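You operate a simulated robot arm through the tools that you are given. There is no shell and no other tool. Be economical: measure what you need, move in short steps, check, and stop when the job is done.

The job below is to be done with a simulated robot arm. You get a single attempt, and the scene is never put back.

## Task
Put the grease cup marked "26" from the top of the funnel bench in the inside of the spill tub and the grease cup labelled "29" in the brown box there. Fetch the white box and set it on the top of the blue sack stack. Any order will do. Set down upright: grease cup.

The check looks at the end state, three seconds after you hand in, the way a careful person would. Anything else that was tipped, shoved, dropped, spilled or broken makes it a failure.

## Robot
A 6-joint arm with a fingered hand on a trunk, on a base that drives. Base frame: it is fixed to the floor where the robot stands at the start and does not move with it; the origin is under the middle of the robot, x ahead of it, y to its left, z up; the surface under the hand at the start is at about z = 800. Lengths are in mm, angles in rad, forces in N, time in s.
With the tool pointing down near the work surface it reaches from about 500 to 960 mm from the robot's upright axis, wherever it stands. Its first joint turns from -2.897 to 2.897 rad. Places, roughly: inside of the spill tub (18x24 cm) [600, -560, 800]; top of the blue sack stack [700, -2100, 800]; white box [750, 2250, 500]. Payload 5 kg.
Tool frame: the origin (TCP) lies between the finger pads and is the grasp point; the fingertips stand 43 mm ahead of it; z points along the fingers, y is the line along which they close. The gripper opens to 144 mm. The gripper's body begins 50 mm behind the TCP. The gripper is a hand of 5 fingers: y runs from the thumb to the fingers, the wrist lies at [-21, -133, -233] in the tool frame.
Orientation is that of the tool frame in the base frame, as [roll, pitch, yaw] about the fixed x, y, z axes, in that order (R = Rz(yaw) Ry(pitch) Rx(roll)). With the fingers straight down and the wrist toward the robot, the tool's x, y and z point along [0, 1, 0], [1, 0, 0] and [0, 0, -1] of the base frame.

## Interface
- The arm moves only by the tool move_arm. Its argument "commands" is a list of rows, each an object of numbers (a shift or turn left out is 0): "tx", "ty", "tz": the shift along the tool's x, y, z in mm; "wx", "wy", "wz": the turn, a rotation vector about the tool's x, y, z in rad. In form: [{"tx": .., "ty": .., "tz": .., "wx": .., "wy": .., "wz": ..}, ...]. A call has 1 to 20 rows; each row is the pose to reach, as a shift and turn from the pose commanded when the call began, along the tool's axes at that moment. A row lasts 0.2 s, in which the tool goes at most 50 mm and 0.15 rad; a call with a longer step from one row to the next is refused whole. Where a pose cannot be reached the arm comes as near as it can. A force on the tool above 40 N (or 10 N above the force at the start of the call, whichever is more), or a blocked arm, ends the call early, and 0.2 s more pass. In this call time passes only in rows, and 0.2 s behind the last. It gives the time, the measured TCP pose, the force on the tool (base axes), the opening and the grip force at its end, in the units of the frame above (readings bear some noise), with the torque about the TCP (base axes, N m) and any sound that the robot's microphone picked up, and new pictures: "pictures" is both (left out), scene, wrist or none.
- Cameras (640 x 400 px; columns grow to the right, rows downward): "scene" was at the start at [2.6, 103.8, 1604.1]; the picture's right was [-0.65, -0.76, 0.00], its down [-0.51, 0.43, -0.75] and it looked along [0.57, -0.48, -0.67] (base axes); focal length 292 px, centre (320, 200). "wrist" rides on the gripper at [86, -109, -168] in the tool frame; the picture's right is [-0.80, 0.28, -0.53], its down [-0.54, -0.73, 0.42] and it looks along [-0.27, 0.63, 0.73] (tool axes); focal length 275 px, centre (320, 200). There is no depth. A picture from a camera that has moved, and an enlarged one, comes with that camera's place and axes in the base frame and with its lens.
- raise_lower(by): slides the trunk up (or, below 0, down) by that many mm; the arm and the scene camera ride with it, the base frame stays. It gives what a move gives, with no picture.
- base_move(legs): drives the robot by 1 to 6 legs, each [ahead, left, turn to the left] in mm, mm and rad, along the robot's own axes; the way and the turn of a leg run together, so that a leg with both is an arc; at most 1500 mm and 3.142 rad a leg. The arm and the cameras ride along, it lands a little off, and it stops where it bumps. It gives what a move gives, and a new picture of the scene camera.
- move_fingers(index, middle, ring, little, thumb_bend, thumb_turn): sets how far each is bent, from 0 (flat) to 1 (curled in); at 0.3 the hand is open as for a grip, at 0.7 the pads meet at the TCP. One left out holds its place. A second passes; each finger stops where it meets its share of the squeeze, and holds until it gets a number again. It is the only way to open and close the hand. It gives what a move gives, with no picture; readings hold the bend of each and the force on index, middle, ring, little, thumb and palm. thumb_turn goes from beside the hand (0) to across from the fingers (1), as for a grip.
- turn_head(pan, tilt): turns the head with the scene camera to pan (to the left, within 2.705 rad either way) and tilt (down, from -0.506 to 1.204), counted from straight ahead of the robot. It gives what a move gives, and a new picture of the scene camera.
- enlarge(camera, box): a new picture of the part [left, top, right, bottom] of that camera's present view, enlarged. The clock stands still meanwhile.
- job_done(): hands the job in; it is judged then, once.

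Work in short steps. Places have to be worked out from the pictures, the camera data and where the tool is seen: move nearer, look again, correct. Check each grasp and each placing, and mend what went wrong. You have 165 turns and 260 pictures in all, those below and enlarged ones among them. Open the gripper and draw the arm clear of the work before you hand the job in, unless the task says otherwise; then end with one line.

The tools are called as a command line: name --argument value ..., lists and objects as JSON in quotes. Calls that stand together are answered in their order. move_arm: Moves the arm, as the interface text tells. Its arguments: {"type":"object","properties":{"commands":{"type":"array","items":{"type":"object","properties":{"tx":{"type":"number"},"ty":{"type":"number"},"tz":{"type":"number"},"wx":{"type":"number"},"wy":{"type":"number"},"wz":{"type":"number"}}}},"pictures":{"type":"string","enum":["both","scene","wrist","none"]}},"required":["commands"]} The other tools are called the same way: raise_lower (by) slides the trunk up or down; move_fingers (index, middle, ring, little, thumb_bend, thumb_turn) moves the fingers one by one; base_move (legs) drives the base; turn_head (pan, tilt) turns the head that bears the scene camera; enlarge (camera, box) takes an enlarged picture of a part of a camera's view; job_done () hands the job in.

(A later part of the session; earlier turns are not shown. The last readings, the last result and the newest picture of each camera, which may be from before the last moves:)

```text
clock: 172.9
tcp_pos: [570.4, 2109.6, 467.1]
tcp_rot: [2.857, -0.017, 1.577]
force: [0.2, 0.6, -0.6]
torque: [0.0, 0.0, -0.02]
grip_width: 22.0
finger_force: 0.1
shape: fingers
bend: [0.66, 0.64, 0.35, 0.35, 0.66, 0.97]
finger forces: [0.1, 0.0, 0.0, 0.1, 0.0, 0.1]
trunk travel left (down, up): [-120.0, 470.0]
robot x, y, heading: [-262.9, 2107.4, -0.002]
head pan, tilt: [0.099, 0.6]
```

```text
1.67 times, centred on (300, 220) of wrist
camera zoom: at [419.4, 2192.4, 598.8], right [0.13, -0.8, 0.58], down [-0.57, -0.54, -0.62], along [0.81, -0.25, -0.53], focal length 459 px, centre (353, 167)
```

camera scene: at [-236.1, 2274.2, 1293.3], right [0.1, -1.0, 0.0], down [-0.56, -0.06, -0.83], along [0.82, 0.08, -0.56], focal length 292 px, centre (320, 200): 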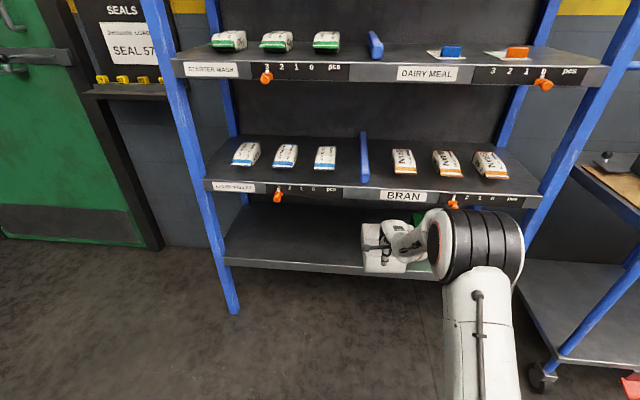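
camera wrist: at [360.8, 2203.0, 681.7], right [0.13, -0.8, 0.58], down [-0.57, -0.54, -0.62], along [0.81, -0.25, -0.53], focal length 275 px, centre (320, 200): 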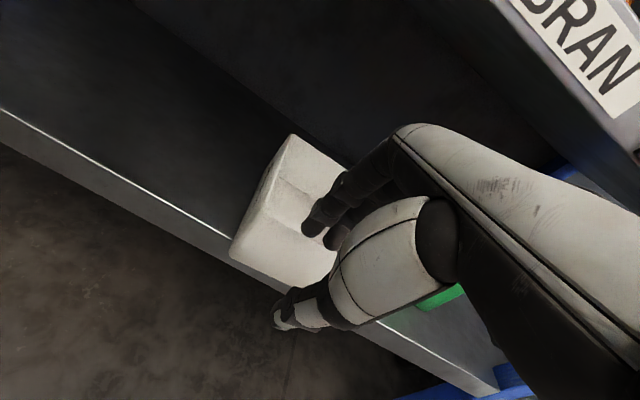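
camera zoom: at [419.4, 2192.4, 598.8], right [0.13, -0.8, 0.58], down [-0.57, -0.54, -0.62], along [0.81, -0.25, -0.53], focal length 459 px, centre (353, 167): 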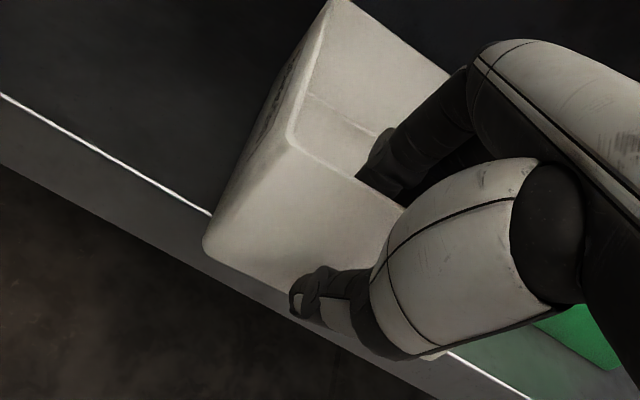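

Straddled with no contact. I close index and thumb; middle only as a stop.

move_fingers --index 0.72 --middle 0.68 --thumb_bend 0.72

enlarge --camera "wrist" --box '[180, 100, 420, 340]'

```text
clock: 173.9
tcp_pos: [569.1, 2109.7, 465.2]
tcp_rot: [2.857, -0.017, 1.577]
force: [-0.4, 0.6, 0.5]
torque: [0.01, 0.04, 0.02]
grip_width: 7.0
finger_force: 4.8
shape: fingers
bend: [0.71, 0.68, 0.35, 0.35, 0.7, 0.97]
finger forces: [4.6, 0.1, 0.0, 0.0, 4.8, 0.1]
trunk travel left (down, up): [-120.0, 470.0]
robot x, y, heading: [-261.4, 2106.8, -0.003]
head pan, tilt: [0.099, 0.6]
```

```text
1.67 times, centred on (300, 220) of wrist
camera zoom: at [419.4, 2192.4, 598.7], right [0.13, -0.8, 0.58], down [-0.57, -0.54, -0.62], along [0.81, -0.25, -0.53], focal length 459 px, centre (353, 167)
```

zoom: 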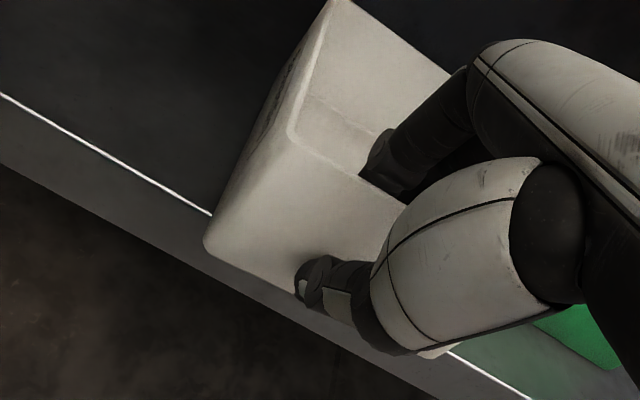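

Pinched evenly at 4.7 N, box unmoved. I tighten index and thumb equally.

move_fingers --index 0.78 --middle 0.7 --thumb_bend 0.78

enlarge --camera "wrist" --box '[180, 100, 420, 340]'

```text
clock: 174.9
tcp_pos: [569.6, 2109.8, 466.2]
tcp_rot: [2.857, -0.017, 1.579]
force: [-0.8, 1.9, 0.2]
torque: [-0.04, 0.05, 0.1]
grip_width: 5.4
finger_force: 12.8
shape: fingers
bend: [0.72, 0.69, 0.35, 0.35, 0.72, 0.97]
finger forces: [10.3, 2.0, 0.0, 0.1, 12.3, 0.0]
trunk travel left (down, up): [-120.0, 470.0]
robot x, y, heading: [-263.3, 2105.9, -0.004]
head pan, tilt: [0.099, 0.6]
```

```text
1.67 times, centred on (300, 220) of wrist
camera zoom: at [419.4, 2192.4, 598.7], right [0.13, -0.8, 0.58], down [-0.57, -0.54, -0.62], along [0.81, -0.25, -0.53], focal length 459 px, centre (353, 167)
```

zoom: 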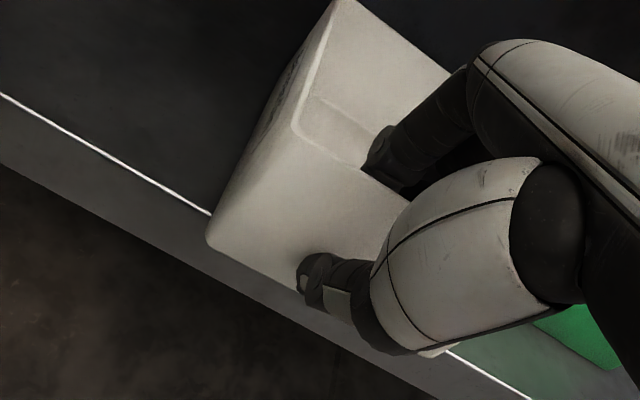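

Stable three-point grip, box still square. One more step of tightening.

move_fingers --index 0.86 --middle 0.71 --thumb_bend 0.86

raise_lower --by 12

enlarge --camera "wrist" --box '[180, 100, 420, 340]'

enlarge --camera "scene" --box '[340, 150, 460, 260]'

```text
clock: 175.9
tcp_pos: [570.2, 2109.9, 466.4]
tcp_rot: [2.857, -0.018, 1.579]
force: [0.0, 1.0, -2.0]
torque: [-0.06, -0.04, 0.04]
grip_width: 4.2
finger_force: 17.6
shape: fingers
bend: [0.72, 0.69, 0.35, 0.35, 0.77, 0.97]
finger forces: [14.4, 3.0, 0.0, 0.1, 17.1, 0.0]
trunk travel left (down, up): [-120.0, 470.0]
robot x, y, heading: [-263.7, 2109.0, -0.004]
head pan, tilt: [0.099, 0.6]
```

```text
clock: 176.5
tcp_pos: [570.6, 2109.3, 478.5]
tcp_rot: [2.856, -0.017, 1.579]
force: [-0.7, -0.3, -0.3]
torque: [-0.02, 0.01, 0.07]
grip_width: 4.2
finger_force: 16.9
shape: fingers
bend: [0.72, 0.69, 0.35, 0.35, 0.77, 0.97]
finger forces: [14.3, 3.0, 0.0, 0.1, 17.1, 0.1]
trunk travel left (down, up): [-132.0, 458.0]
robot x, y, heading: [-261.3, 2108.9, -0.003]
head pan, tilt: [0.099, 0.6]
```

```text
1.67 times, centred on (300, 220) of wrist
camera zoom: at [419.4, 2192.5, 610.7], right [0.13, -0.8, 0.58], down [-0.57, -0.54, -0.62], along [0.81, -0.25, -0.53], focal length 459 px, centre (353, 167)
```

zoom: 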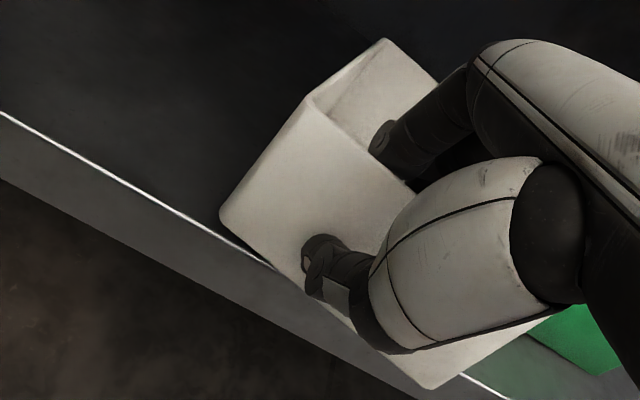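

```text
3.64 times, centred on (400, 205) of scene
camera zoom: at [-235.9, 2274.2, 1222.3], right [0.1, -1.0, 0.0], down [-0.56, -0.06, -0.82], along [0.82, 0.08, -0.57], focal length 1063 px, centre (29, 182)
```

zoom: 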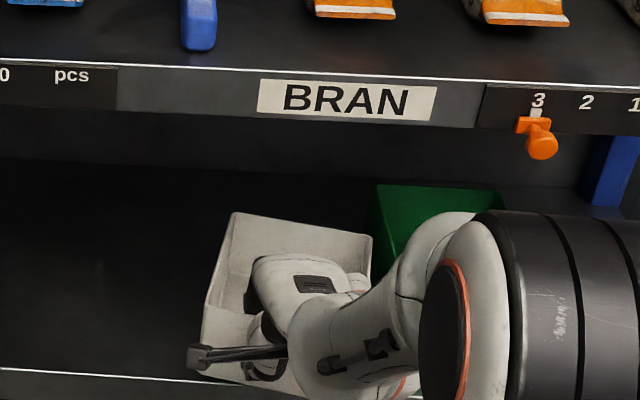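

The last tightening turned the box ~20° again and its back-right corner is close to the green box. I slide it away from the green box first (base left 70 mm), with the box still mostly resting on the shelf.

base_move --legs '[[0, 70, 0]]'

enlarge --camera "scene" --box '[330, 140, 490, 260]'

move_arm --commands '[{}]' --pictures "wrist"

```text
clock: 177.5
tcp_pos: [571.6, 2181.7, 478.7]
tcp_rot: [2.858, -0.018, 1.58]
force: [0.0, 0.2, -1.0]
torque: [-0.01, 0.07, -0.02]
grip_width: 4.6
finger_force: 16.3
shape: fingers
bend: [0.72, 0.71, 0.35, 0.35, 0.78, 0.96]
finger forces: [15.3, 1.1, 0.0, 0.1, 16.1, 0.0]
trunk travel left (down, up): [-132.0, 458.0]
robot x, y, heading: [-258.6, 2175.1, 0.006]
head pan, tilt: [0.099, 0.6]
camera scene: at [-235.9, 2345.6, 1222.3], right [0.1, -1.0, 0.0], down [-0.56, -0.06, -0.82], along [0.82, 0.08, -0.57], focal length 292 px, centre (320, 200)
```

scene: 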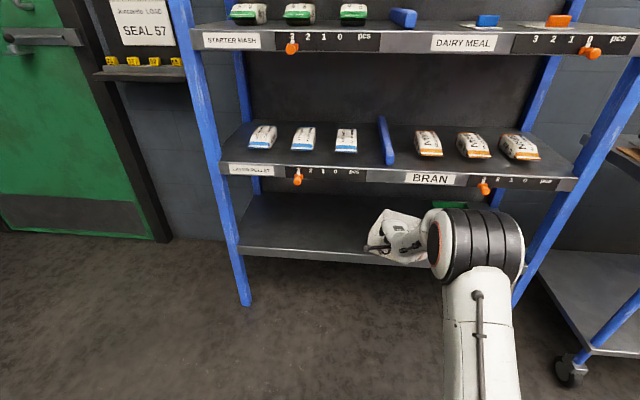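

```text
3.33 times, centred on (410, 200) of scene
camera zoom: at [-235.9, 2345.6, 1222.3], right [0.1, -1.0, 0.0], down [-0.56, -0.06, -0.82], along [0.82, 0.08, -0.57], focal length 974 px, centre (20, 200)
```

zoom: 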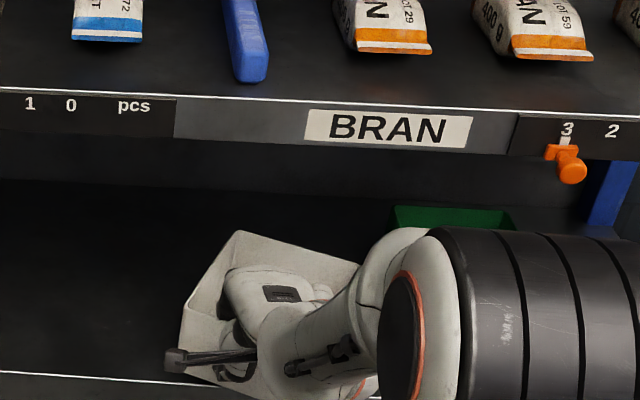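

```text
clock: 177.9
tcp_pos: [571.4, 2180.6, 478.7]
tcp_rot: [2.859, -0.019, 1.579]
force: [0.5, 0.0, -1.2]
torque: [-0.03, 0.05, -0.04]
grip_width: 4.7
finger_force: 16.3
shape: fingers
bend: [0.72, 0.71, 0.35, 0.35, 0.78, 0.96]
finger forces: [15.1, 1.1, 0.0, 0.0, 16.3, 0.1]
trunk travel left (down, up): [-132.0, 458.0]
robot x, y, heading: [-262.8, 2178.2, 0.004]
head pan, tilt: [0.099, 0.6]
camera wrist: at [419.3, 2264.3, 610.4], right [0.13, -0.8, 0.58], down [-0.57, -0.54, -0.62], along [0.81, -0.25, -0.53], focal length 275 px, centre (320, 200)
```

wrist: 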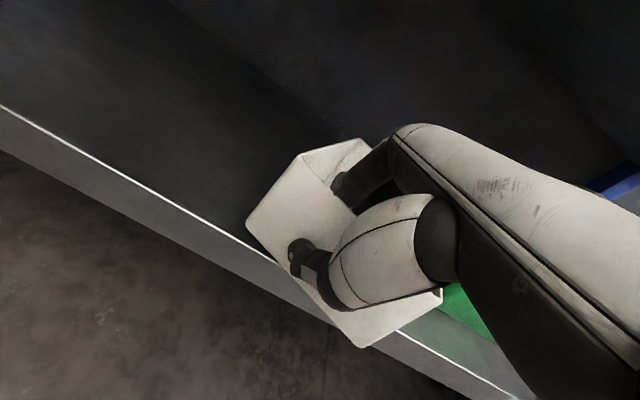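

Clear of the green box and the grip moves the box along. I now lift a further 30 mm by trunk and look at how it hangs.

raise_lower --by 30

enlarge --camera "wrist" --box '[180, 100, 460, 380]'

enlarge --camera "scene" --box '[330, 140, 490, 260]'

```text
clock: 178.7
tcp_pos: [570.0, 2182.4, 507.6]
tcp_rot: [2.86, -0.017, 1.579]
force: [-1.0, -0.1, -3.2]
torque: [0.09, 0.27, -0.03]
grip_width: 4.4
finger_force: 17.1
shape: fingers
bend: [0.72, 0.71, 0.35, 0.35, 0.78, 0.96]
finger forces: [16.2, 1.8, 0.1, 0.0, 17.6, 0.0]
trunk travel left (down, up): [-162.0, 428.0]
robot x, y, heading: [-263.8, 2178.7, -0.001]
head pan, tilt: [0.099, 0.6]
```

```text
1.43 times, centred on (320, 240) of wrist
camera zoom: at [419.4, 2264.4, 640.3], right [0.13, -0.8, 0.58], down [-0.57, -0.54, -0.62], along [0.81, -0.25, -0.53], focal length 393 px, centre (320, 143)
```

zoom: 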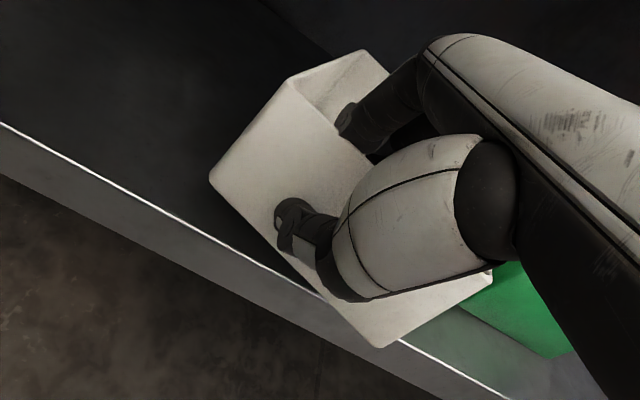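

```text
3.33 times, centred on (410, 200) of scene
camera zoom: at [-235.8, 2345.6, 1252.3], right [0.1, -1.0, 0.0], down [-0.56, -0.06, -0.82], along [0.82, 0.08, -0.57], focal length 974 px, centre (20, 200)
```

zoom: 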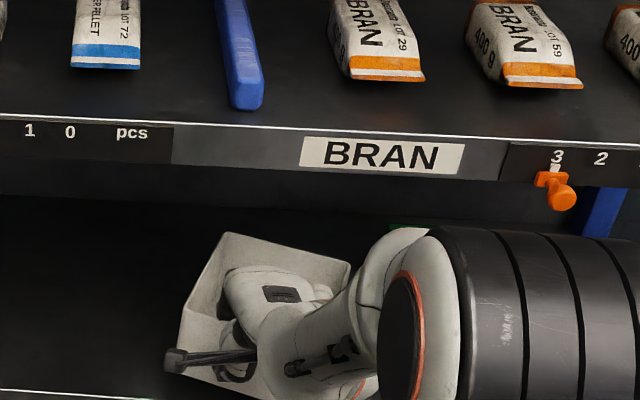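

It is fully lifted (3.2 N, torque consistent) and rigid in the grip. I back the base out 480 mm.

base_move --legs '[[-150, 0, 0], [-340, 0, 0]]'

move_arm --commands '[{}]' --pictures "wrist"

```text
clock: 181.8
tcp_pos: [87.5, 2178.5, 507.7]
tcp_rot: [2.857, -0.017, 1.574]
force: [0.6, 0.0, -1.9]
torque: [0.08, 0.23, -0.01]
grip_width: 4.5
finger_force: 18.2
shape: fingers
bend: [0.72, 0.71, 0.35, 0.35, 0.78, 0.96]
finger forces: [16.5, 2.0, 0.1, 0.0, 18.0, 0.0]
trunk travel left (down, up): [-162.0, 428.0]
robot x, y, heading: [-744.6, 2180.0, -0.007]
head pan, tilt: [0.099, 0.6]
camera scene: at [-716.9, 2347.3, 1252.3], right [0.09, -1.0, 0.0], down [-0.56, -0.05, -0.82], along [0.82, 0.08, -0.57], focal length 292 px, centre (320, 200)
```

scene: 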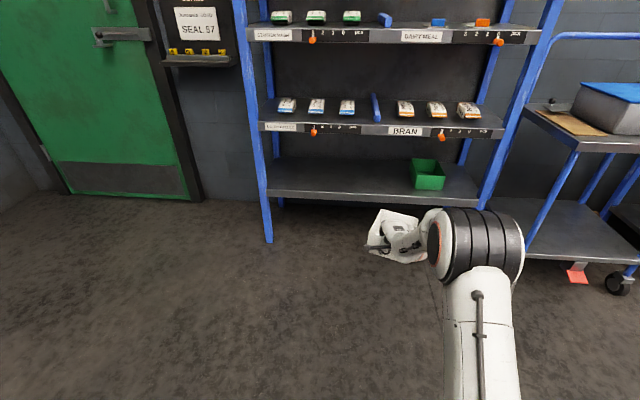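

```text
clock: 182.2
tcp_pos: [87.2, 2179.9, 506.7]
tcp_rot: [2.858, -0.016, 1.573]
force: [0.3, 0.1, -3.0]
torque: [0.09, 0.27, 0.02]
grip_width: 4.4
finger_force: 18.8
shape: fingers
bend: [0.72, 0.71, 0.35, 0.35, 0.78, 0.96]
finger forces: [16.7, 1.9, 0.0, 0.0, 18.1, 0.0]
trunk travel left (down, up): [-162.0, 428.0]
robot x, y, heading: [-744.6, 2181.9, -0.009]
head pan, tilt: [0.099, 0.6]
camera wrist: at [-62.3, 2262.2, 640.2], right [0.13, -0.81, 0.58], down [-0.58, -0.53, -0.62], along [0.81, -0.26, -0.53], focal length 275 px, centre (320, 200)
```

wrist: 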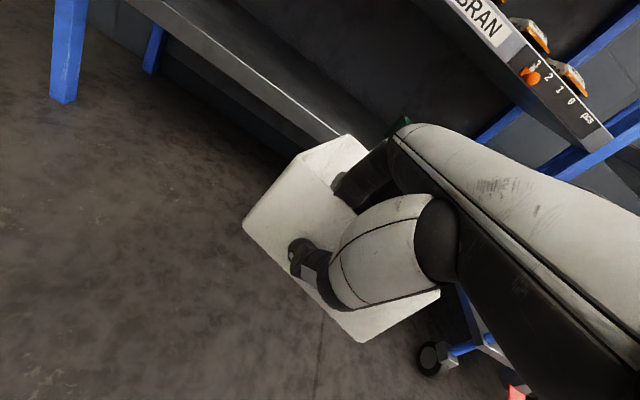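

The box is out. I enlarge to verify the green box is where it was and see how the white box hangs.

enlarge --camera "scene" --box '[350, 140, 470, 280]'

```text
2.86 times, centred on (410, 210) of scene
camera zoom: at [-716.9, 2347.3, 1252.3], right [0.09, -1.0, 0.0], down [-0.56, -0.05, -0.82], along [0.82, 0.08, -0.57], focal length 835 px, centre (63, 171)
```

zoom: 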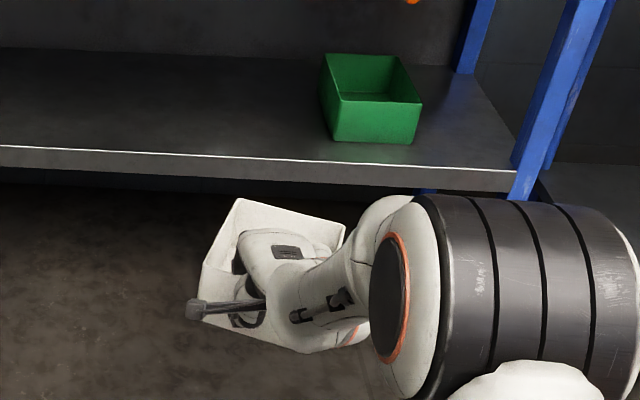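

The green box is unmoved and square. I raise the trunk and drive right along the open floor toward the sack stack in stages.

raise_lower --by 420

base_move --legs '[[0, -1400, 0], [0, -1400, 0]]'

turn_head --pan -1.0 --tilt 0.5

```text
refused: 420 is not a number from -400 to 400
```

```text
clock: 195.9
tcp_pos: [-45.9, -694.6, 508.6]
tcp_rot: [2.86, -0.017, 1.517]
force: [-0.3, 0.4, -2.5]
torque: [0.16, 0.26, 0.02]
grip_width: 4.5
finger_force: 19.0
shape: fingers
bend: [0.72, 0.71, 0.35, 0.35, 0.78, 0.96]
finger forces: [16.8, 2.0, 0.0, 0.0, 18.4, 0.1]
trunk travel left (down, up): [-162.0, 428.0]
robot x, y, heading: [-879.7, -650.5, -0.064]
head pan, tilt: [0.099, 0.6]
camera scene: at [-840.8, -481.0, 1252.3], right [0.04, -1.0, 0.0], down [-0.56, -0.02, -0.82], along [0.82, 0.03, -0.57], focal length 292 px, centre (320, 200)
```

scene: 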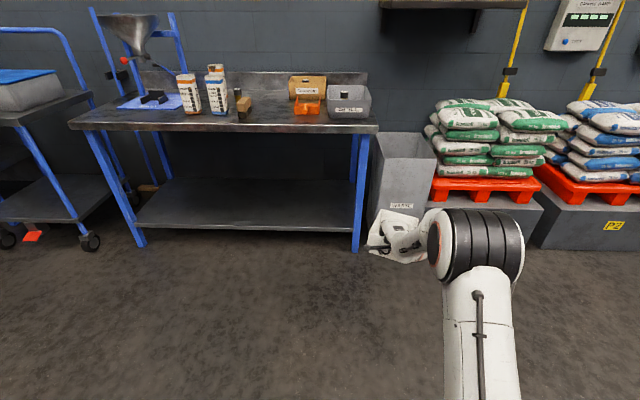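

```text
clock: 197.2
tcp_pos: [-45.9, -694.7, 508.1]
tcp_rot: [2.86, -0.017, 1.518]
force: [-1.0, -0.5, -2.8]
torque: [0.09, 0.23, 0.03]
grip_width: 4.4
finger_force: 18.8
shape: fingers
bend: [0.72, 0.71, 0.35, 0.35, 0.78, 0.96]
finger forces: [16.9, 2.1, 0.1, 0.0, 18.3, 0.0]
trunk travel left (down, up): [-162.0, 428.0]
robot x, y, heading: [-877.6, -645.4, -0.057]
head pan, tilt: [-1.0, 0.499]
camera scene: at [-884.8, -563.7, 1261.4], right [-0.87, -0.49, 0.0], down [-0.23, 0.42, -0.88], along [0.43, -0.77, -0.48], focal length 292 px, centre (320, 200)
```

scene: 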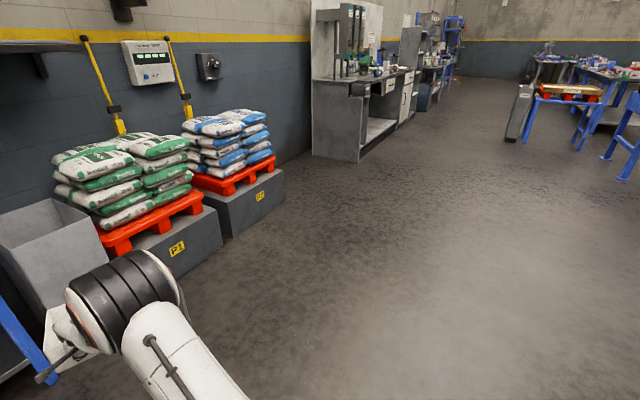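

Travelling well; grip unchanged. I raise the trunk 400 mm, correct heading, and drive on to y≈−2100.

raise_lower --by 400

base_move --legs '[[0, 0, 0.058], [0, -1420, 0]]'

turn_head --pan 0.0 --tilt 0.5

```text
clock: 201.1
tcp_pos: [-47.2, -693.8, 908.5]
tcp_rot: [2.859, -0.017, 1.517]
force: [0.2, 0.2, -2.0]
torque: [0.15, 0.24, 0.02]
grip_width: 4.3
finger_force: 18.6
shape: fingers
bend: [0.72, 0.71, 0.35, 0.35, 0.78, 0.96]
finger forces: [17.1, 2.1, 0.1, 0.0, 18.6, 0.0]
trunk travel left (down, up): [-562.0, 28.0]
robot x, y, heading: [-881.1, -645.4, -0.065]
head pan, tilt: [-1.0, 0.499]
```

```text
clock: 208.6
tcp_pos: [-76.1, -2107.5, 908.3]
tcp_rot: [2.858, -0.017, 1.541]
force: [0.5, 0.0, -2.2]
torque: [0.15, 0.21, 0.0]
grip_width: 4.3
finger_force: 18.7
shape: fingers
bend: [0.72, 0.71, 0.35, 0.35, 0.78, 0.96]
finger forces: [17.3, 2.1, 0.0, 0.0, 18.7, 0.0]
trunk travel left (down, up): [-562.0, 28.0]
robot x, y, heading: [-907.7, -2079.7, -0.04]
head pan, tilt: [-1.0, 0.499]
camera scene: at [-918.2, -1997.1, 1661.4], right [-0.86, -0.51, 0.0], down [-0.24, 0.41, -0.88], along [0.45, -0.76, -0.48], focal length 292 px, centre (320, 200)
```

scene: 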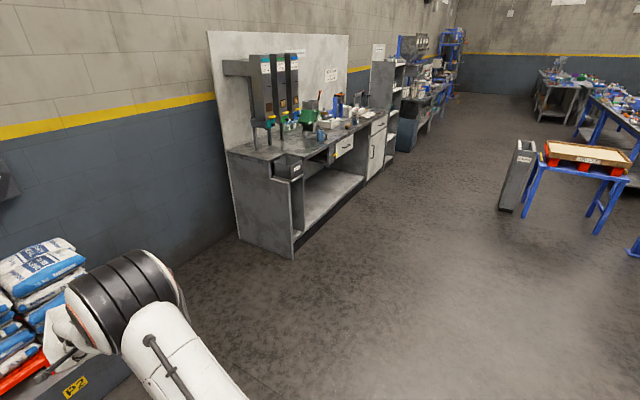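

```text
clock: 209.9
tcp_pos: [-76.4, -2107.3, 909.0]
tcp_rot: [2.859, -0.016, 1.541]
force: [-0.1, -0.3, -2.5]
torque: [0.08, 0.25, 0.01]
grip_width: 4.2
finger_force: 19.0
shape: fingers
bend: [0.72, 0.71, 0.35, 0.35, 0.78, 0.96]
finger forces: [17.5, 2.1, 0.0, 0.0, 18.9, 0.1]
trunk travel left (down, up): [-562.0, 28.0]
robot x, y, heading: [-909.7, -2082.7, -0.037]
head pan, tilt: [0.0, 0.499]
camera scene: at [-873.5, -1922.2, 1661.4], right [-0.04, -1.0, 0.0], down [-0.48, 0.02, -0.88], along [0.88, -0.03, -0.48], focal length 292 px, centre (320, 200)
```

scene: 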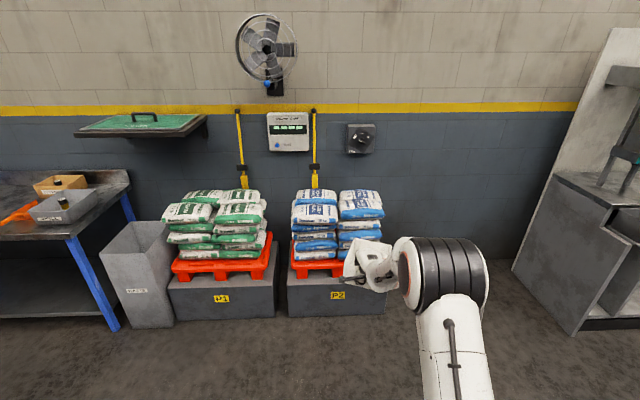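

The blue stack is straight ahead. I enlarge it to judge the top surface and how the white box hangs.

enlarge --camera "scene" --box '[270, 170, 430, 310]'

```text
2.86 times, centred on (350, 240) of scene
camera zoom: at [-873.5, -1922.2, 1661.4], right [-0.04, -1.0, 0.0], down [-0.48, 0.02, -0.88], along [0.88, -0.03, -0.48], focal length 835 px, centre (234, 86)
```

zoom: 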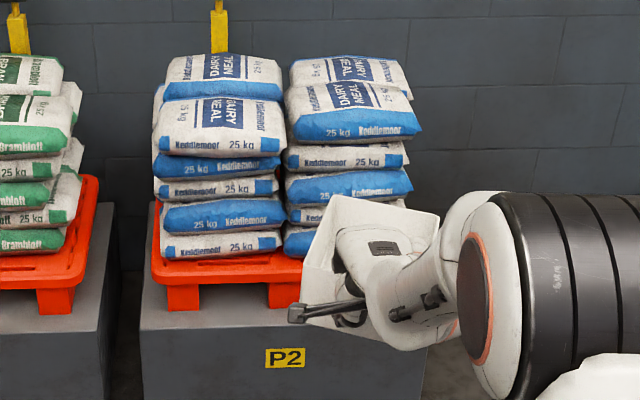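

The box hangs nearly level with its bottom ~45 mm above the sack tops. I raise 26 mm more and advance 380 mm to inspect the stack top from closer.

raise_lower --by 26

base_move --legs '[[0, 0, 0.038], [380, 0, 0]]'

turn_head --pan 0.0 --tilt 0.7

enlarge --camera "scene" --box '[260, 120, 460, 270]'

move_arm --commands '[{}]' --pictures "wrist"

```text
clock: 210.6
tcp_pos: [-77.0, -2106.7, 933.9]
tcp_rot: [2.858, -0.017, 1.54]
force: [-0.1, 0.5, -2.8]
torque: [0.1, 0.25, 0.01]
grip_width: 4.1
finger_force: 18.8
shape: fingers
bend: [0.72, 0.71, 0.35, 0.35, 0.78, 0.96]
finger forces: [17.3, 2.3, 0.0, 0.0, 18.8, 0.0]
trunk travel left (down, up): [-588.0, 2.0]
robot x, y, heading: [-908.2, -2076.0, -0.039]
head pan, tilt: [0.0, 0.499]
```

```text
clock: 213.4
tcp_pos: [301.5, -2080.4, 933.2]
tcp_rot: [2.859, -0.017, 1.574]
force: [0.0, -0.6, -2.0]
torque: [0.12, 0.24, 0.02]
grip_width: 4.4
finger_force: 19.2
shape: fingers
bend: [0.72, 0.71, 0.35, 0.35, 0.78, 0.96]
finger forces: [17.6, 2.1, 0.1, 0.0, 18.8, 0.0]
trunk travel left (down, up): [-588.0, 2.0]
robot x, y, heading: [-532.3, -2080.9, -0.006]
head pan, tilt: [0.0, 0.499]
camera scene: at [-500.9, -1922.0, 1687.3], right [-0.01, -1.0, 0.0], down [-0.48, 0.0, -0.88], along [0.88, 0.0, -0.48], focal length 292 px, centre (320, 200)
```

scene: 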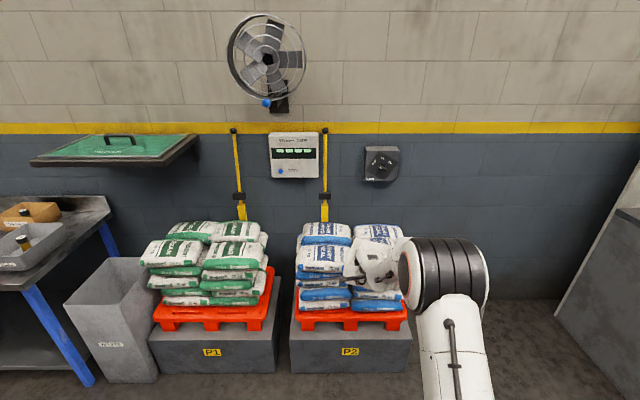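

```text
clock: 214.1
tcp_pos: [301.4, -2079.9, 934.1]
tcp_rot: [2.858, -0.018, 1.573]
force: [-0.9, 0.8, -3.2]
torque: [0.12, 0.25, 0.0]
grip_width: 4.3
finger_force: 19.3
shape: fingers
bend: [0.72, 0.71, 0.35, 0.35, 0.78, 0.96]
finger forces: [17.6, 2.0, 0.0, 0.0, 19.0, 0.1]
trunk travel left (down, up): [-588.0, 2.0]
robot x, y, heading: [-532.8, -2080.5, -0.005]
head pan, tilt: [0.0, 0.7]
camera scene: at [-507.4, -1922.0, 1669.7], right [-0.01, -1.0, 0.0], down [-0.64, 0.0, -0.77], along [0.77, 0.0, -0.64], focal length 292 px, centre (320, 200)
```

scene: 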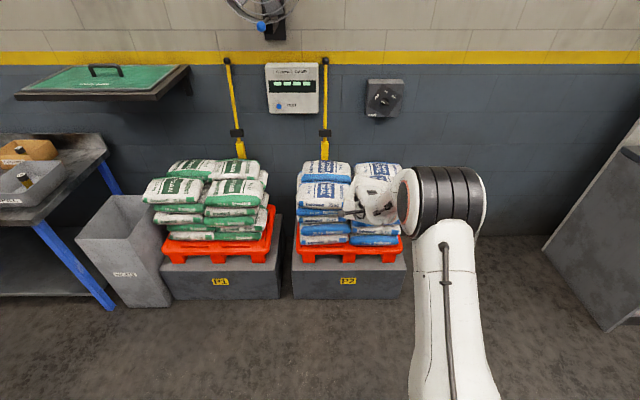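

```text
2.67 times, centred on (360, 195) of scene
camera zoom: at [-507.4, -1922.0, 1669.7], right [-0.01, -1.0, 0.0], down [-0.64, 0.0, -0.77], along [0.77, 0.0, -0.64], focal length 780 px, centre (213, 213)
```

zoom: 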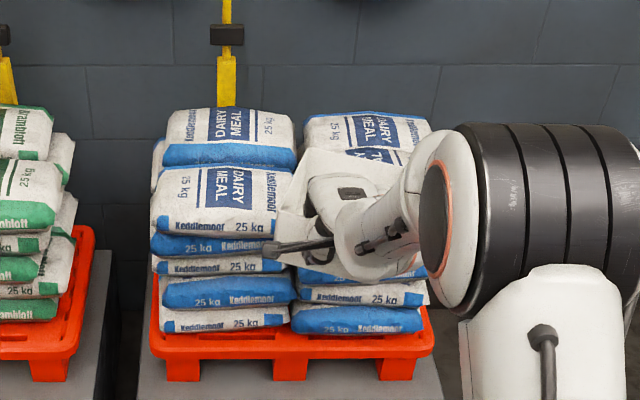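

```text
clock: 214.5
tcp_pos: [300.1, -2081.2, 933.7]
tcp_rot: [2.859, -0.018, 1.575]
force: [0.4, -0.5, -1.5]
torque: [0.08, 0.28, -0.01]
grip_width: 4.4
finger_force: 19.5
shape: fingers
bend: [0.72, 0.71, 0.35, 0.35, 0.78, 0.96]
finger forces: [17.6, 2.2, 0.0, 0.0, 18.9, 0.1]
trunk travel left (down, up): [-588.0, 2.0]
robot x, y, heading: [-530.4, -2082.5, -0.0]
head pan, tilt: [0.0, 0.7]
camera wrist: at [150.4, -1997.3, 1066.3], right [0.13, -0.81, 0.58], down [-0.58, -0.53, -0.62], along [0.81, -0.26, -0.53], focal length 275 px, centre (320, 200)
```

wrist: 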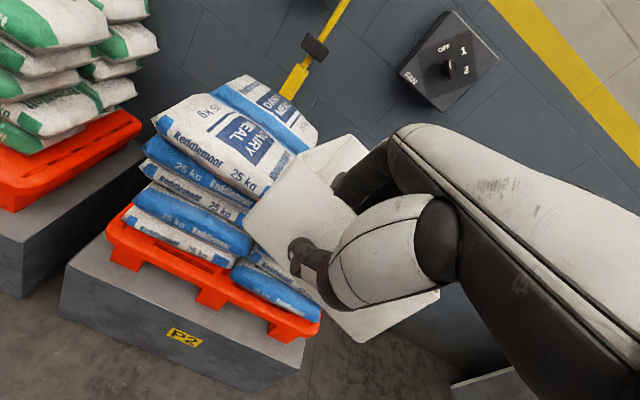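

The best resting place is the middle of the four top sacks, ≈(690, −2080). The box centre sits at about TCP + (101, −46), so I need TCP ≈(589, −2034): left 47 mm, ahead 289 mm, still 30+ mm above the sacks.

base_move --legs '[[0, 47, 0], [285, 0, 0]]'

enlarge --camera "scene" --box '[250, 130, 450, 280]'

move_arm --commands '[{}]' --pictures "wrist"

```text
clock: 217.0
tcp_pos: [589.1, -2032.5, 934.3]
tcp_rot: [2.859, -0.016, 1.575]
force: [-0.2, -0.6, -2.5]
torque: [0.12, 0.3, 0.0]
grip_width: 4.3
finger_force: 19.1
shape: fingers
bend: [0.72, 0.71, 0.35, 0.35, 0.78, 0.96]
finger forces: [17.7, 2.3, 0.1, 0.0, 19.1, 0.0]
trunk travel left (down, up): [-588.0, 2.0]
robot x, y, heading: [-249.7, -2032.3, -0.003]
head pan, tilt: [0.0, 0.7]
camera scene: at [-219.1, -1876.5, 1669.6], right [0.0, -1.0, 0.0], down [-0.64, 0.0, -0.76], along [0.76, 0.0, -0.64], focal length 292 px, centre (320, 200)
```

scene: 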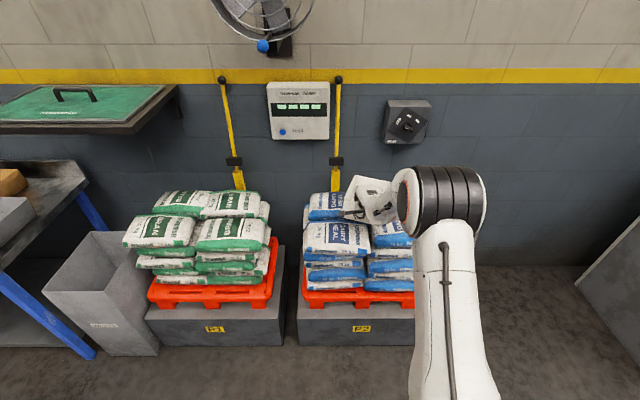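

```text
2.67 times, centred on (350, 205) of scene
camera zoom: at [-219.1, -1876.5, 1669.6], right [0.0, -1.0, 0.0], down [-0.64, 0.0, -0.76], along [0.76, 0.0, -0.64], focal length 780 px, centre (240, 187)
```

zoom: 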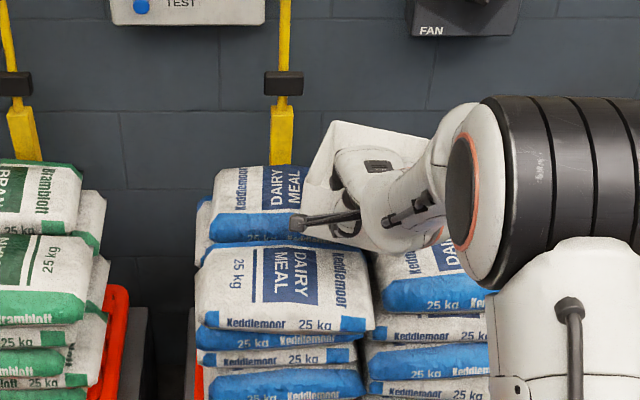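

```text
clock: 217.4
tcp_pos: [589.2, -2033.6, 934.1]
tcp_rot: [2.861, -0.016, 1.575]
force: [-0.4, -0.6, -2.2]
torque: [0.09, 0.27, 0.03]
grip_width: 4.1
finger_force: 18.8
shape: fingers
bend: [0.72, 0.71, 0.35, 0.35, 0.78, 0.96]
finger forces: [17.8, 2.0, 0.0, 0.0, 18.9, 0.0]
trunk travel left (down, up): [-588.0, 2.0]
robot x, y, heading: [-244.3, -2036.1, -0.007]
head pan, tilt: [0.0, 0.7]
camera wrist: at [438.0, -1950.6, 1065.7], right [0.13, -0.81, 0.58], down [-0.58, -0.54, -0.62], along [0.81, -0.25, -0.53], focal length 275 px, centre (320, 200)
```

wrist: 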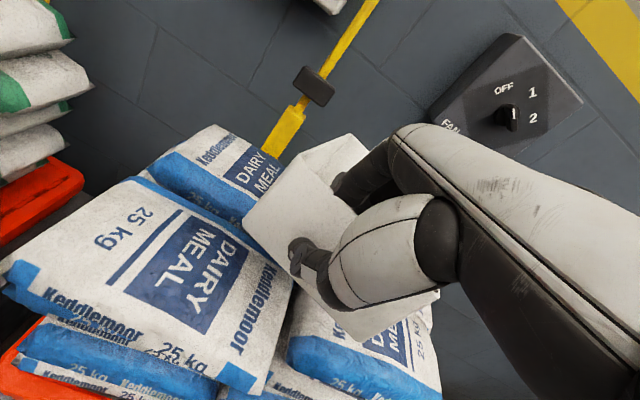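

The box is centred over the four-sack junction. I lower with the trunk in stages, watching the force.

raise_lower --by -25

raise_lower --by -10

enlarge --camera "scene" --box '[280, 140, 440, 270]'

```text
clock: 218.1
tcp_pos: [589.7, -2034.0, 909.1]
tcp_rot: [2.858, -0.018, 1.576]
force: [-1.0, -0.4, -2.7]
torque: [0.09, 0.25, -0.01]
grip_width: 4.0
finger_force: 19.4
shape: fingers
bend: [0.72, 0.71, 0.35, 0.35, 0.78, 0.96]
finger forces: [17.9, 2.1, 0.0, 0.1, 19.0, 0.0]
trunk travel left (down, up): [-563.0, 27.0]
robot x, y, heading: [-244.8, -2035.3, -0.007]
head pan, tilt: [0.0, 0.7]
```

```text
clock: 218.7
tcp_pos: [588.3, -2034.1, 898.4]
tcp_rot: [2.86, -0.016, 1.576]
force: [0.0, 0.1, -1.6]
torque: [0.1, 0.26, -0.01]
grip_width: 4.0
finger_force: 19.6
shape: fingers
bend: [0.72, 0.71, 0.35, 0.35, 0.78, 0.96]
finger forces: [17.8, 2.2, 0.1, 0.0, 19.0, 0.0]
trunk travel left (down, up): [-553.0, 37.0]
robot x, y, heading: [-241.7, -2035.1, -0.009]
head pan, tilt: [0.0, 0.7]
```

```text
3.08 times, centred on (360, 205) of scene
camera zoom: at [-219.8, -1876.5, 1634.6], right [0.0, -1.0, 0.0], down [-0.64, 0.0, -0.76], along [0.76, 0.0, -0.64], focal length 900 px, centre (197, 185)
```

zoom: 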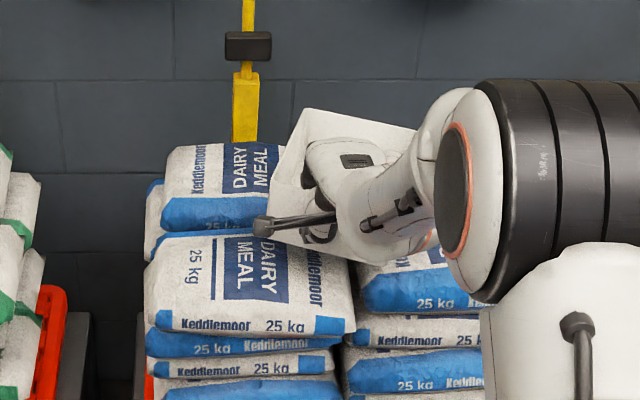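

No contact yet; I continue in 8 mm steps.

raise_lower --by -8

raise_lower --by -8

raise_lower --by -6

```text
clock: 219.3
tcp_pos: [589.2, -2032.2, 890.7]
tcp_rot: [2.859, -0.016, 1.576]
force: [-0.8, 0.9, -2.3]
torque: [0.09, 0.25, -0.05]
grip_width: 4.3
finger_force: 19.3
shape: fingers
bend: [0.72, 0.71, 0.35, 0.35, 0.78, 0.96]
finger forces: [17.9, 2.1, 0.0, 0.0, 19.0, 0.1]
trunk travel left (down, up): [-545.0, 45.0]
robot x, y, heading: [-244.8, -2035.6, -0.002]
head pan, tilt: [0.0, 0.7]
```

```text
clock: 219.8
tcp_pos: [589.3, -2033.3, 882.0]
tcp_rot: [2.857, -0.017, 1.575]
force: [-0.8, 0.8, -2.5]
torque: [0.1, 0.26, 0.0]
grip_width: 4.4
finger_force: 19.6
shape: fingers
bend: [0.72, 0.71, 0.35, 0.35, 0.78, 0.96]
finger forces: [17.9, 2.1, 0.1, 0.0, 19.1, 0.0]
trunk travel left (down, up): [-537.0, 53.0]
robot x, y, heading: [-244.8, -2030.6, -0.004]
head pan, tilt: [0.0, 0.7]
```

```text
clock: 220.4
tcp_pos: [587.9, -2033.6, 876.4]
tcp_rot: [2.858, -0.017, 1.575]
force: [-0.3, -0.1, -2.3]
torque: [0.1, 0.22, 0.0]
grip_width: 4.4
finger_force: 19.3
shape: fingers
bend: [0.72, 0.71, 0.35, 0.35, 0.78, 0.96]
finger forces: [17.9, 2.1, 0.0, 0.1, 19.2, 0.0]
trunk travel left (down, up): [-531.0, 59.0]
robot x, y, heading: [-243.5, -2034.3, -0.002]
head pan, tilt: [0.0, 0.7]
```

Still free at TCP z=876; I look, then keep going in small steps.

raise_lower --by -6

enlarge --camera "wrist" --box '[180, 100, 460, 380]'

enlarge --camera "scene" --box '[280, 140, 440, 270]'

```text
clock: 220.9
tcp_pos: [587.9, -2032.4, 871.7]
tcp_rot: [2.858, -0.015, 1.575]
force: [0.3, -0.1, -2.2]
torque: [0.1, 0.23, 0.01]
grip_width: 4.4
finger_force: 19.5
shape: fingers
bend: [0.72, 0.71, 0.35, 0.35, 0.78, 0.96]
finger forces: [17.9, 2.1, 0.0, 0.0, 19.1, 0.0]
trunk travel left (down, up): [-525.0, 65.0]
robot x, y, heading: [-243.2, -2035.2, -0.001]
head pan, tilt: [0.0, 0.7]
```

```text
1.43 times, centred on (320, 240) of wrist
camera zoom: at [438.2, -1950.6, 1003.1], right [0.13, -0.81, 0.58], down [-0.58, -0.54, -0.62], along [0.81, -0.25, -0.53], focal length 393 px, centre (320, 143)
```

zoom: 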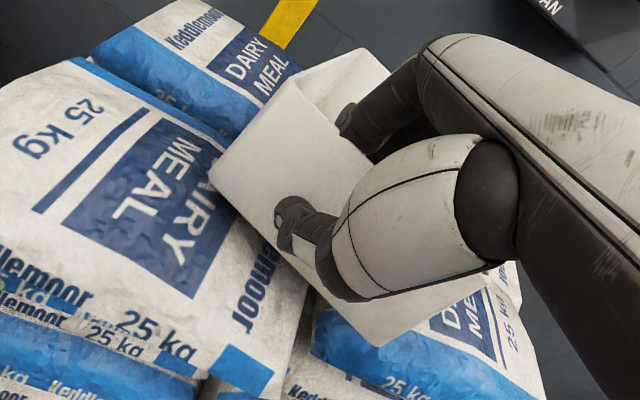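

```text
3.08 times, centred on (360, 205) of scene
camera zoom: at [-219.8, -1876.5, 1606.6], right [0.0, -1.0, 0.0], down [-0.64, 0.0, -0.76], along [0.76, 0.0, -0.64], focal length 900 px, centre (197, 185)
```

zoom: 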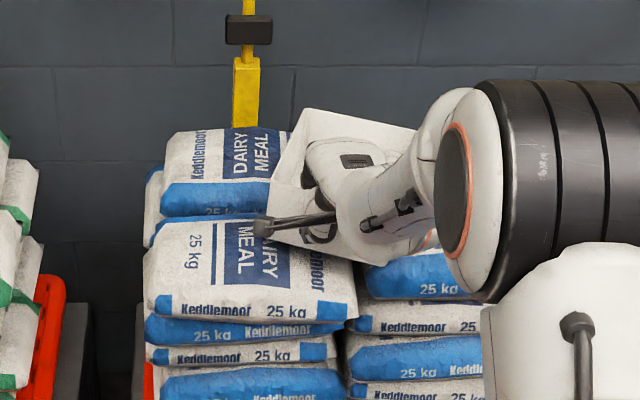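

Box bottom is just above the sacks. Continue in 4 mm steps.

raise_lower --by -4

raise_lower --by -4

raise_lower --by -4

```text
clock: 221.5
tcp_pos: [588.9, -2033.0, 866.6]
tcp_rot: [2.859, -0.017, 1.576]
force: [0.1, -0.1, -2.4]
torque: [0.11, 0.23, -0.04]
grip_width: 4.3
finger_force: 20.3
shape: fingers
bend: [0.72, 0.71, 0.35, 0.35, 0.78, 0.96]
finger forces: [18.0, 2.1, 0.0, 0.0, 19.1, 0.0]
trunk travel left (down, up): [-521.0, 69.0]
robot x, y, heading: [-245.1, -2035.7, -0.004]
head pan, tilt: [0.0, 0.7]
```

```text
clock: 222.0
tcp_pos: [588.6, -2033.1, 862.6]
tcp_rot: [2.858, -0.016, 1.575]
force: [0.5, -0.3, -1.9]
torque: [0.02, 0.18, 0.01]
grip_width: 4.2
finger_force: 18.9
shape: fingers
bend: [0.72, 0.71, 0.35, 0.35, 0.78, 0.96]
finger forces: [16.9, 2.2, 0.0, 0.0, 18.4, 0.0]
trunk travel left (down, up): [-517.0, 73.0]
robot x, y, heading: [-240.8, -2029.5, -0.006]
head pan, tilt: [0.0, 0.7]
```

```text
clock: 222.5
tcp_pos: [589.7, -2033.8, 859.3]
tcp_rot: [2.859, -0.017, 1.575]
force: [1.0, 0.0, -1.9]
torque: [0.0, 0.05, 0.02]
grip_width: 4.3
finger_force: 18.2
shape: fingers
bend: [0.72, 0.71, 0.35, 0.35, 0.78, 0.96]
finger forces: [15.9, 2.6, 0.0, 0.1, 17.8, 0.0]
trunk travel left (down, up): [-513.0, 77.0]
robot x, y, heading: [-245.0, -2033.8, -0.002]
head pan, tilt: [0.0, 0.7]
```

Contact is starting (torque dropping). A few more small steps until the sacks take the weight.

raise_lower --by -3

raise_lower --by -3

enlarge --camera "wrist" --box '[180, 100, 460, 380]'

```text
clock: 223.1
tcp_pos: [589.5, -2033.4, 855.8]
tcp_rot: [2.859, -0.016, 1.575]
force: [0.6, 0.2, -1.5]
torque: [-0.07, 0.06, 0.06]
grip_width: 4.4
finger_force: 17.8
shape: fingers
bend: [0.72, 0.71, 0.35, 0.35, 0.78, 0.96]
finger forces: [15.4, 2.6, 0.0, 0.0, 17.8, 0.1]
trunk travel left (down, up): [-510.0, 80.0]
robot x, y, heading: [-246.7, -2034.6, -0.002]
head pan, tilt: [0.0, 0.7]
```

```text
clock: 223.6
tcp_pos: [588.6, -2032.2, 853.2]
tcp_rot: [2.858, -0.016, 1.575]
force: [-0.1, 0.6, -0.9]
torque: [-0.05, -0.03, 0.03]
grip_width: 4.1
finger_force: 17.8
shape: fingers
bend: [0.72, 0.71, 0.35, 0.35, 0.78, 0.96]
finger forces: [15.0, 2.7, 0.0, 0.1, 17.6, 0.1]
trunk travel left (down, up): [-507.0, 83.0]
robot x, y, heading: [-243.8, -2033.7, -0.001]
head pan, tilt: [0.0, 0.7]
```

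```text
1.43 times, centred on (320, 240) of wrist
camera zoom: at [438.1, -1950.6, 985.2], right [0.13, -0.81, 0.58], down [-0.58, -0.54, -0.62], along [0.81, -0.25, -0.53], focal length 393 px, centre (320, 143)
```

zoom: 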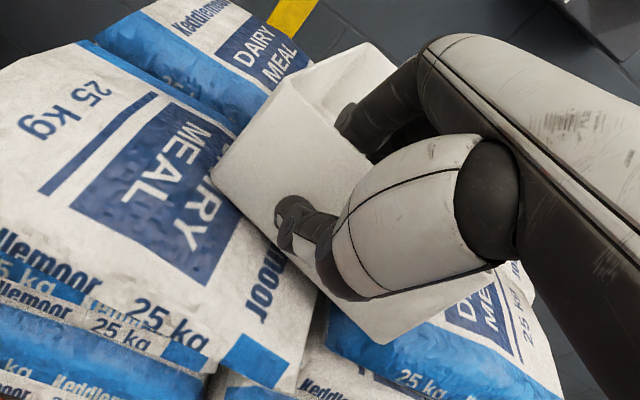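

The back of the box rests; the front needs a bit more. I lower in further small steps.

raise_lower --by -4

raise_lower --by -4

raise_lower --by -3

```text
clock: 224.1
tcp_pos: [588.5, -2033.4, 847.4]
tcp_rot: [2.856, -0.018, 1.576]
force: [1.1, 0.5, -0.7]
torque: [-0.08, -0.02, 0.06]
grip_width: 4.4
finger_force: 17.4
shape: fingers
bend: [0.72, 0.71, 0.35, 0.35, 0.78, 0.96]
finger forces: [15.0, 2.6, 0.0, 0.0, 17.7, 0.0]
trunk travel left (down, up): [-503.0, 87.0]
robot x, y, heading: [-247.2, -2035.5, -0.009]
head pan, tilt: [0.0, 0.7]
```

```text
clock: 224.6
tcp_pos: [587.9, -2033.9, 843.7]
tcp_rot: [2.857, -0.017, 1.577]
force: [-0.6, 0.1, -0.3]
torque: [-0.05, -0.09, 0.06]
grip_width: 4.1
finger_force: 17.6
shape: fingers
bend: [0.72, 0.71, 0.35, 0.35, 0.78, 0.96]
finger forces: [15.2, 2.6, 0.0, 0.0, 17.9, 0.1]
trunk travel left (down, up): [-499.0, 91.0]
robot x, y, heading: [-244.3, -2036.5, -0.003]
head pan, tilt: [0.0, 0.7]
```

```text
clock: 225.2
tcp_pos: [588.0, -2033.6, 841.9]
tcp_rot: [2.859, -0.016, 1.575]
force: [-0.4, 0.5, -1.8]
torque: [-0.1, -0.04, 0.02]
grip_width: 4.4
finger_force: 18.5
shape: fingers
bend: [0.72, 0.71, 0.35, 0.35, 0.78, 0.96]
finger forces: [15.3, 2.4, 0.1, 0.0, 17.9, 0.1]
trunk travel left (down, up): [-496.0, 94.0]
robot x, y, heading: [-247.0, -2032.3, -0.004]
head pan, tilt: [0.0, 0.7]
```

I look at how it lies now.

enlarge --camera "wrist" --box '[180, 100, 460, 380]'

enlarge --camera "scene" --box '[290, 120, 430, 250]'

```text
1.43 times, centred on (320, 240) of wrist
camera zoom: at [438.1, -1950.5, 974.2], right [0.13, -0.81, 0.58], down [-0.58, -0.54, -0.62], along [0.81, -0.25, -0.53], focal length 393 px, centre (320, 143)
```

zoom: 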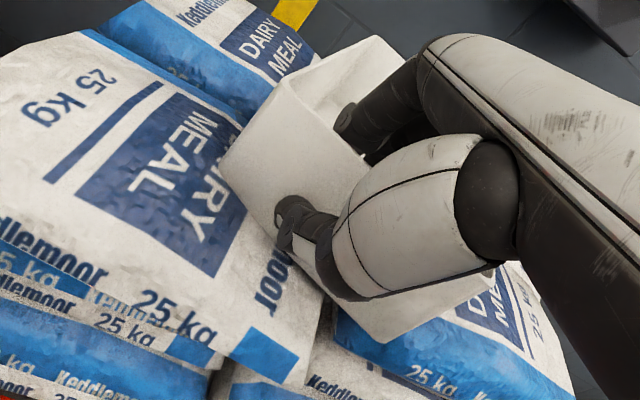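

```text
3.08 times, centred on (360, 185) of scene
camera zoom: at [-219.9, -1876.5, 1577.6], right [0.0, -1.0, 0.0], down [-0.64, 0.0, -0.76], along [0.76, 0.0, -0.64], focal length 900 px, centre (197, 246)
```

zoom: 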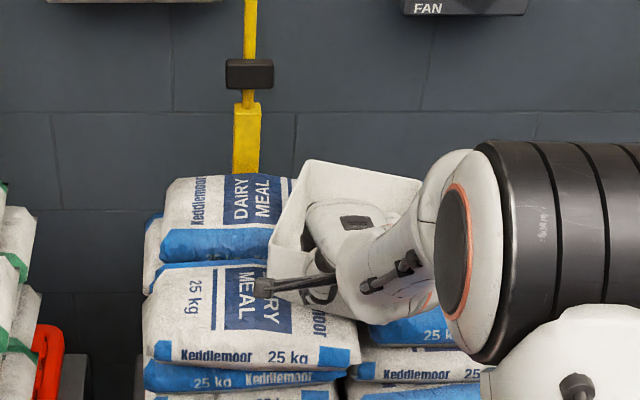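

By measurement, front and back rims are about level (≈870). I lower slightly more until the sacks carry it.

raise_lower --by -4

raise_lower --by -4

raise_lower --by -4

```text
clock: 225.7
tcp_pos: [589.8, -2033.6, 839.3]
tcp_rot: [2.855, -0.016, 1.575]
force: [-3.0, 0.1, 6.8]
torque: [0.05, -0.15, 0.08]
grip_width: 4.1
finger_force: 19.5
shape: fingers
bend: [0.72, 0.71, 0.35, 0.35, 0.78, 0.96]
finger forces: [15.6, 2.8, 0.1, 0.1, 20.4, 0.0]
trunk travel left (down, up): [-492.0, 98.0]
robot x, y, heading: [-245.6, -2034.7, -0.006]
head pan, tilt: [0.0, 0.7]
```

```text
clock: 226.2
tcp_pos: [589.2, -2033.4, 837.6]
tcp_rot: [2.852, -0.019, 1.575]
force: [-4.7, 0.4, 18.2]
torque: [0.11, -0.27, 0.14]
grip_width: 4.3
finger_force: 22.6
shape: fingers
bend: [0.72, 0.71, 0.35, 0.35, 0.8, 0.96]
finger forces: [16.9, 3.5, 0.1, 0.0, 25.0, 0.1]
trunk travel left (down, up): [-488.0, 102.0]
robot x, y, heading: [-244.2, -2033.2, -0.003]
head pan, tilt: [0.0, 0.7]
```

```text
clock: 226.8
tcp_pos: [587.2, -2033.5, 833.6]
tcp_rot: [2.853, -0.016, 1.576]
force: [-6.4, -1.1, 26.3]
torque: [0.18, -0.46, 0.17]
grip_width: 4.5
finger_force: 26.5
shape: fingers
bend: [0.72, 0.68, 0.35, 0.35, 0.81, 0.96]
finger forces: [19.2, 4.6, 0.0, 0.0, 28.9, 0.0]
trunk travel left (down, up): [-484.0, 106.0]
robot x, y, heading: [-244.9, -2032.9, -0.004]
head pan, tilt: [0.0, 0.7]
```

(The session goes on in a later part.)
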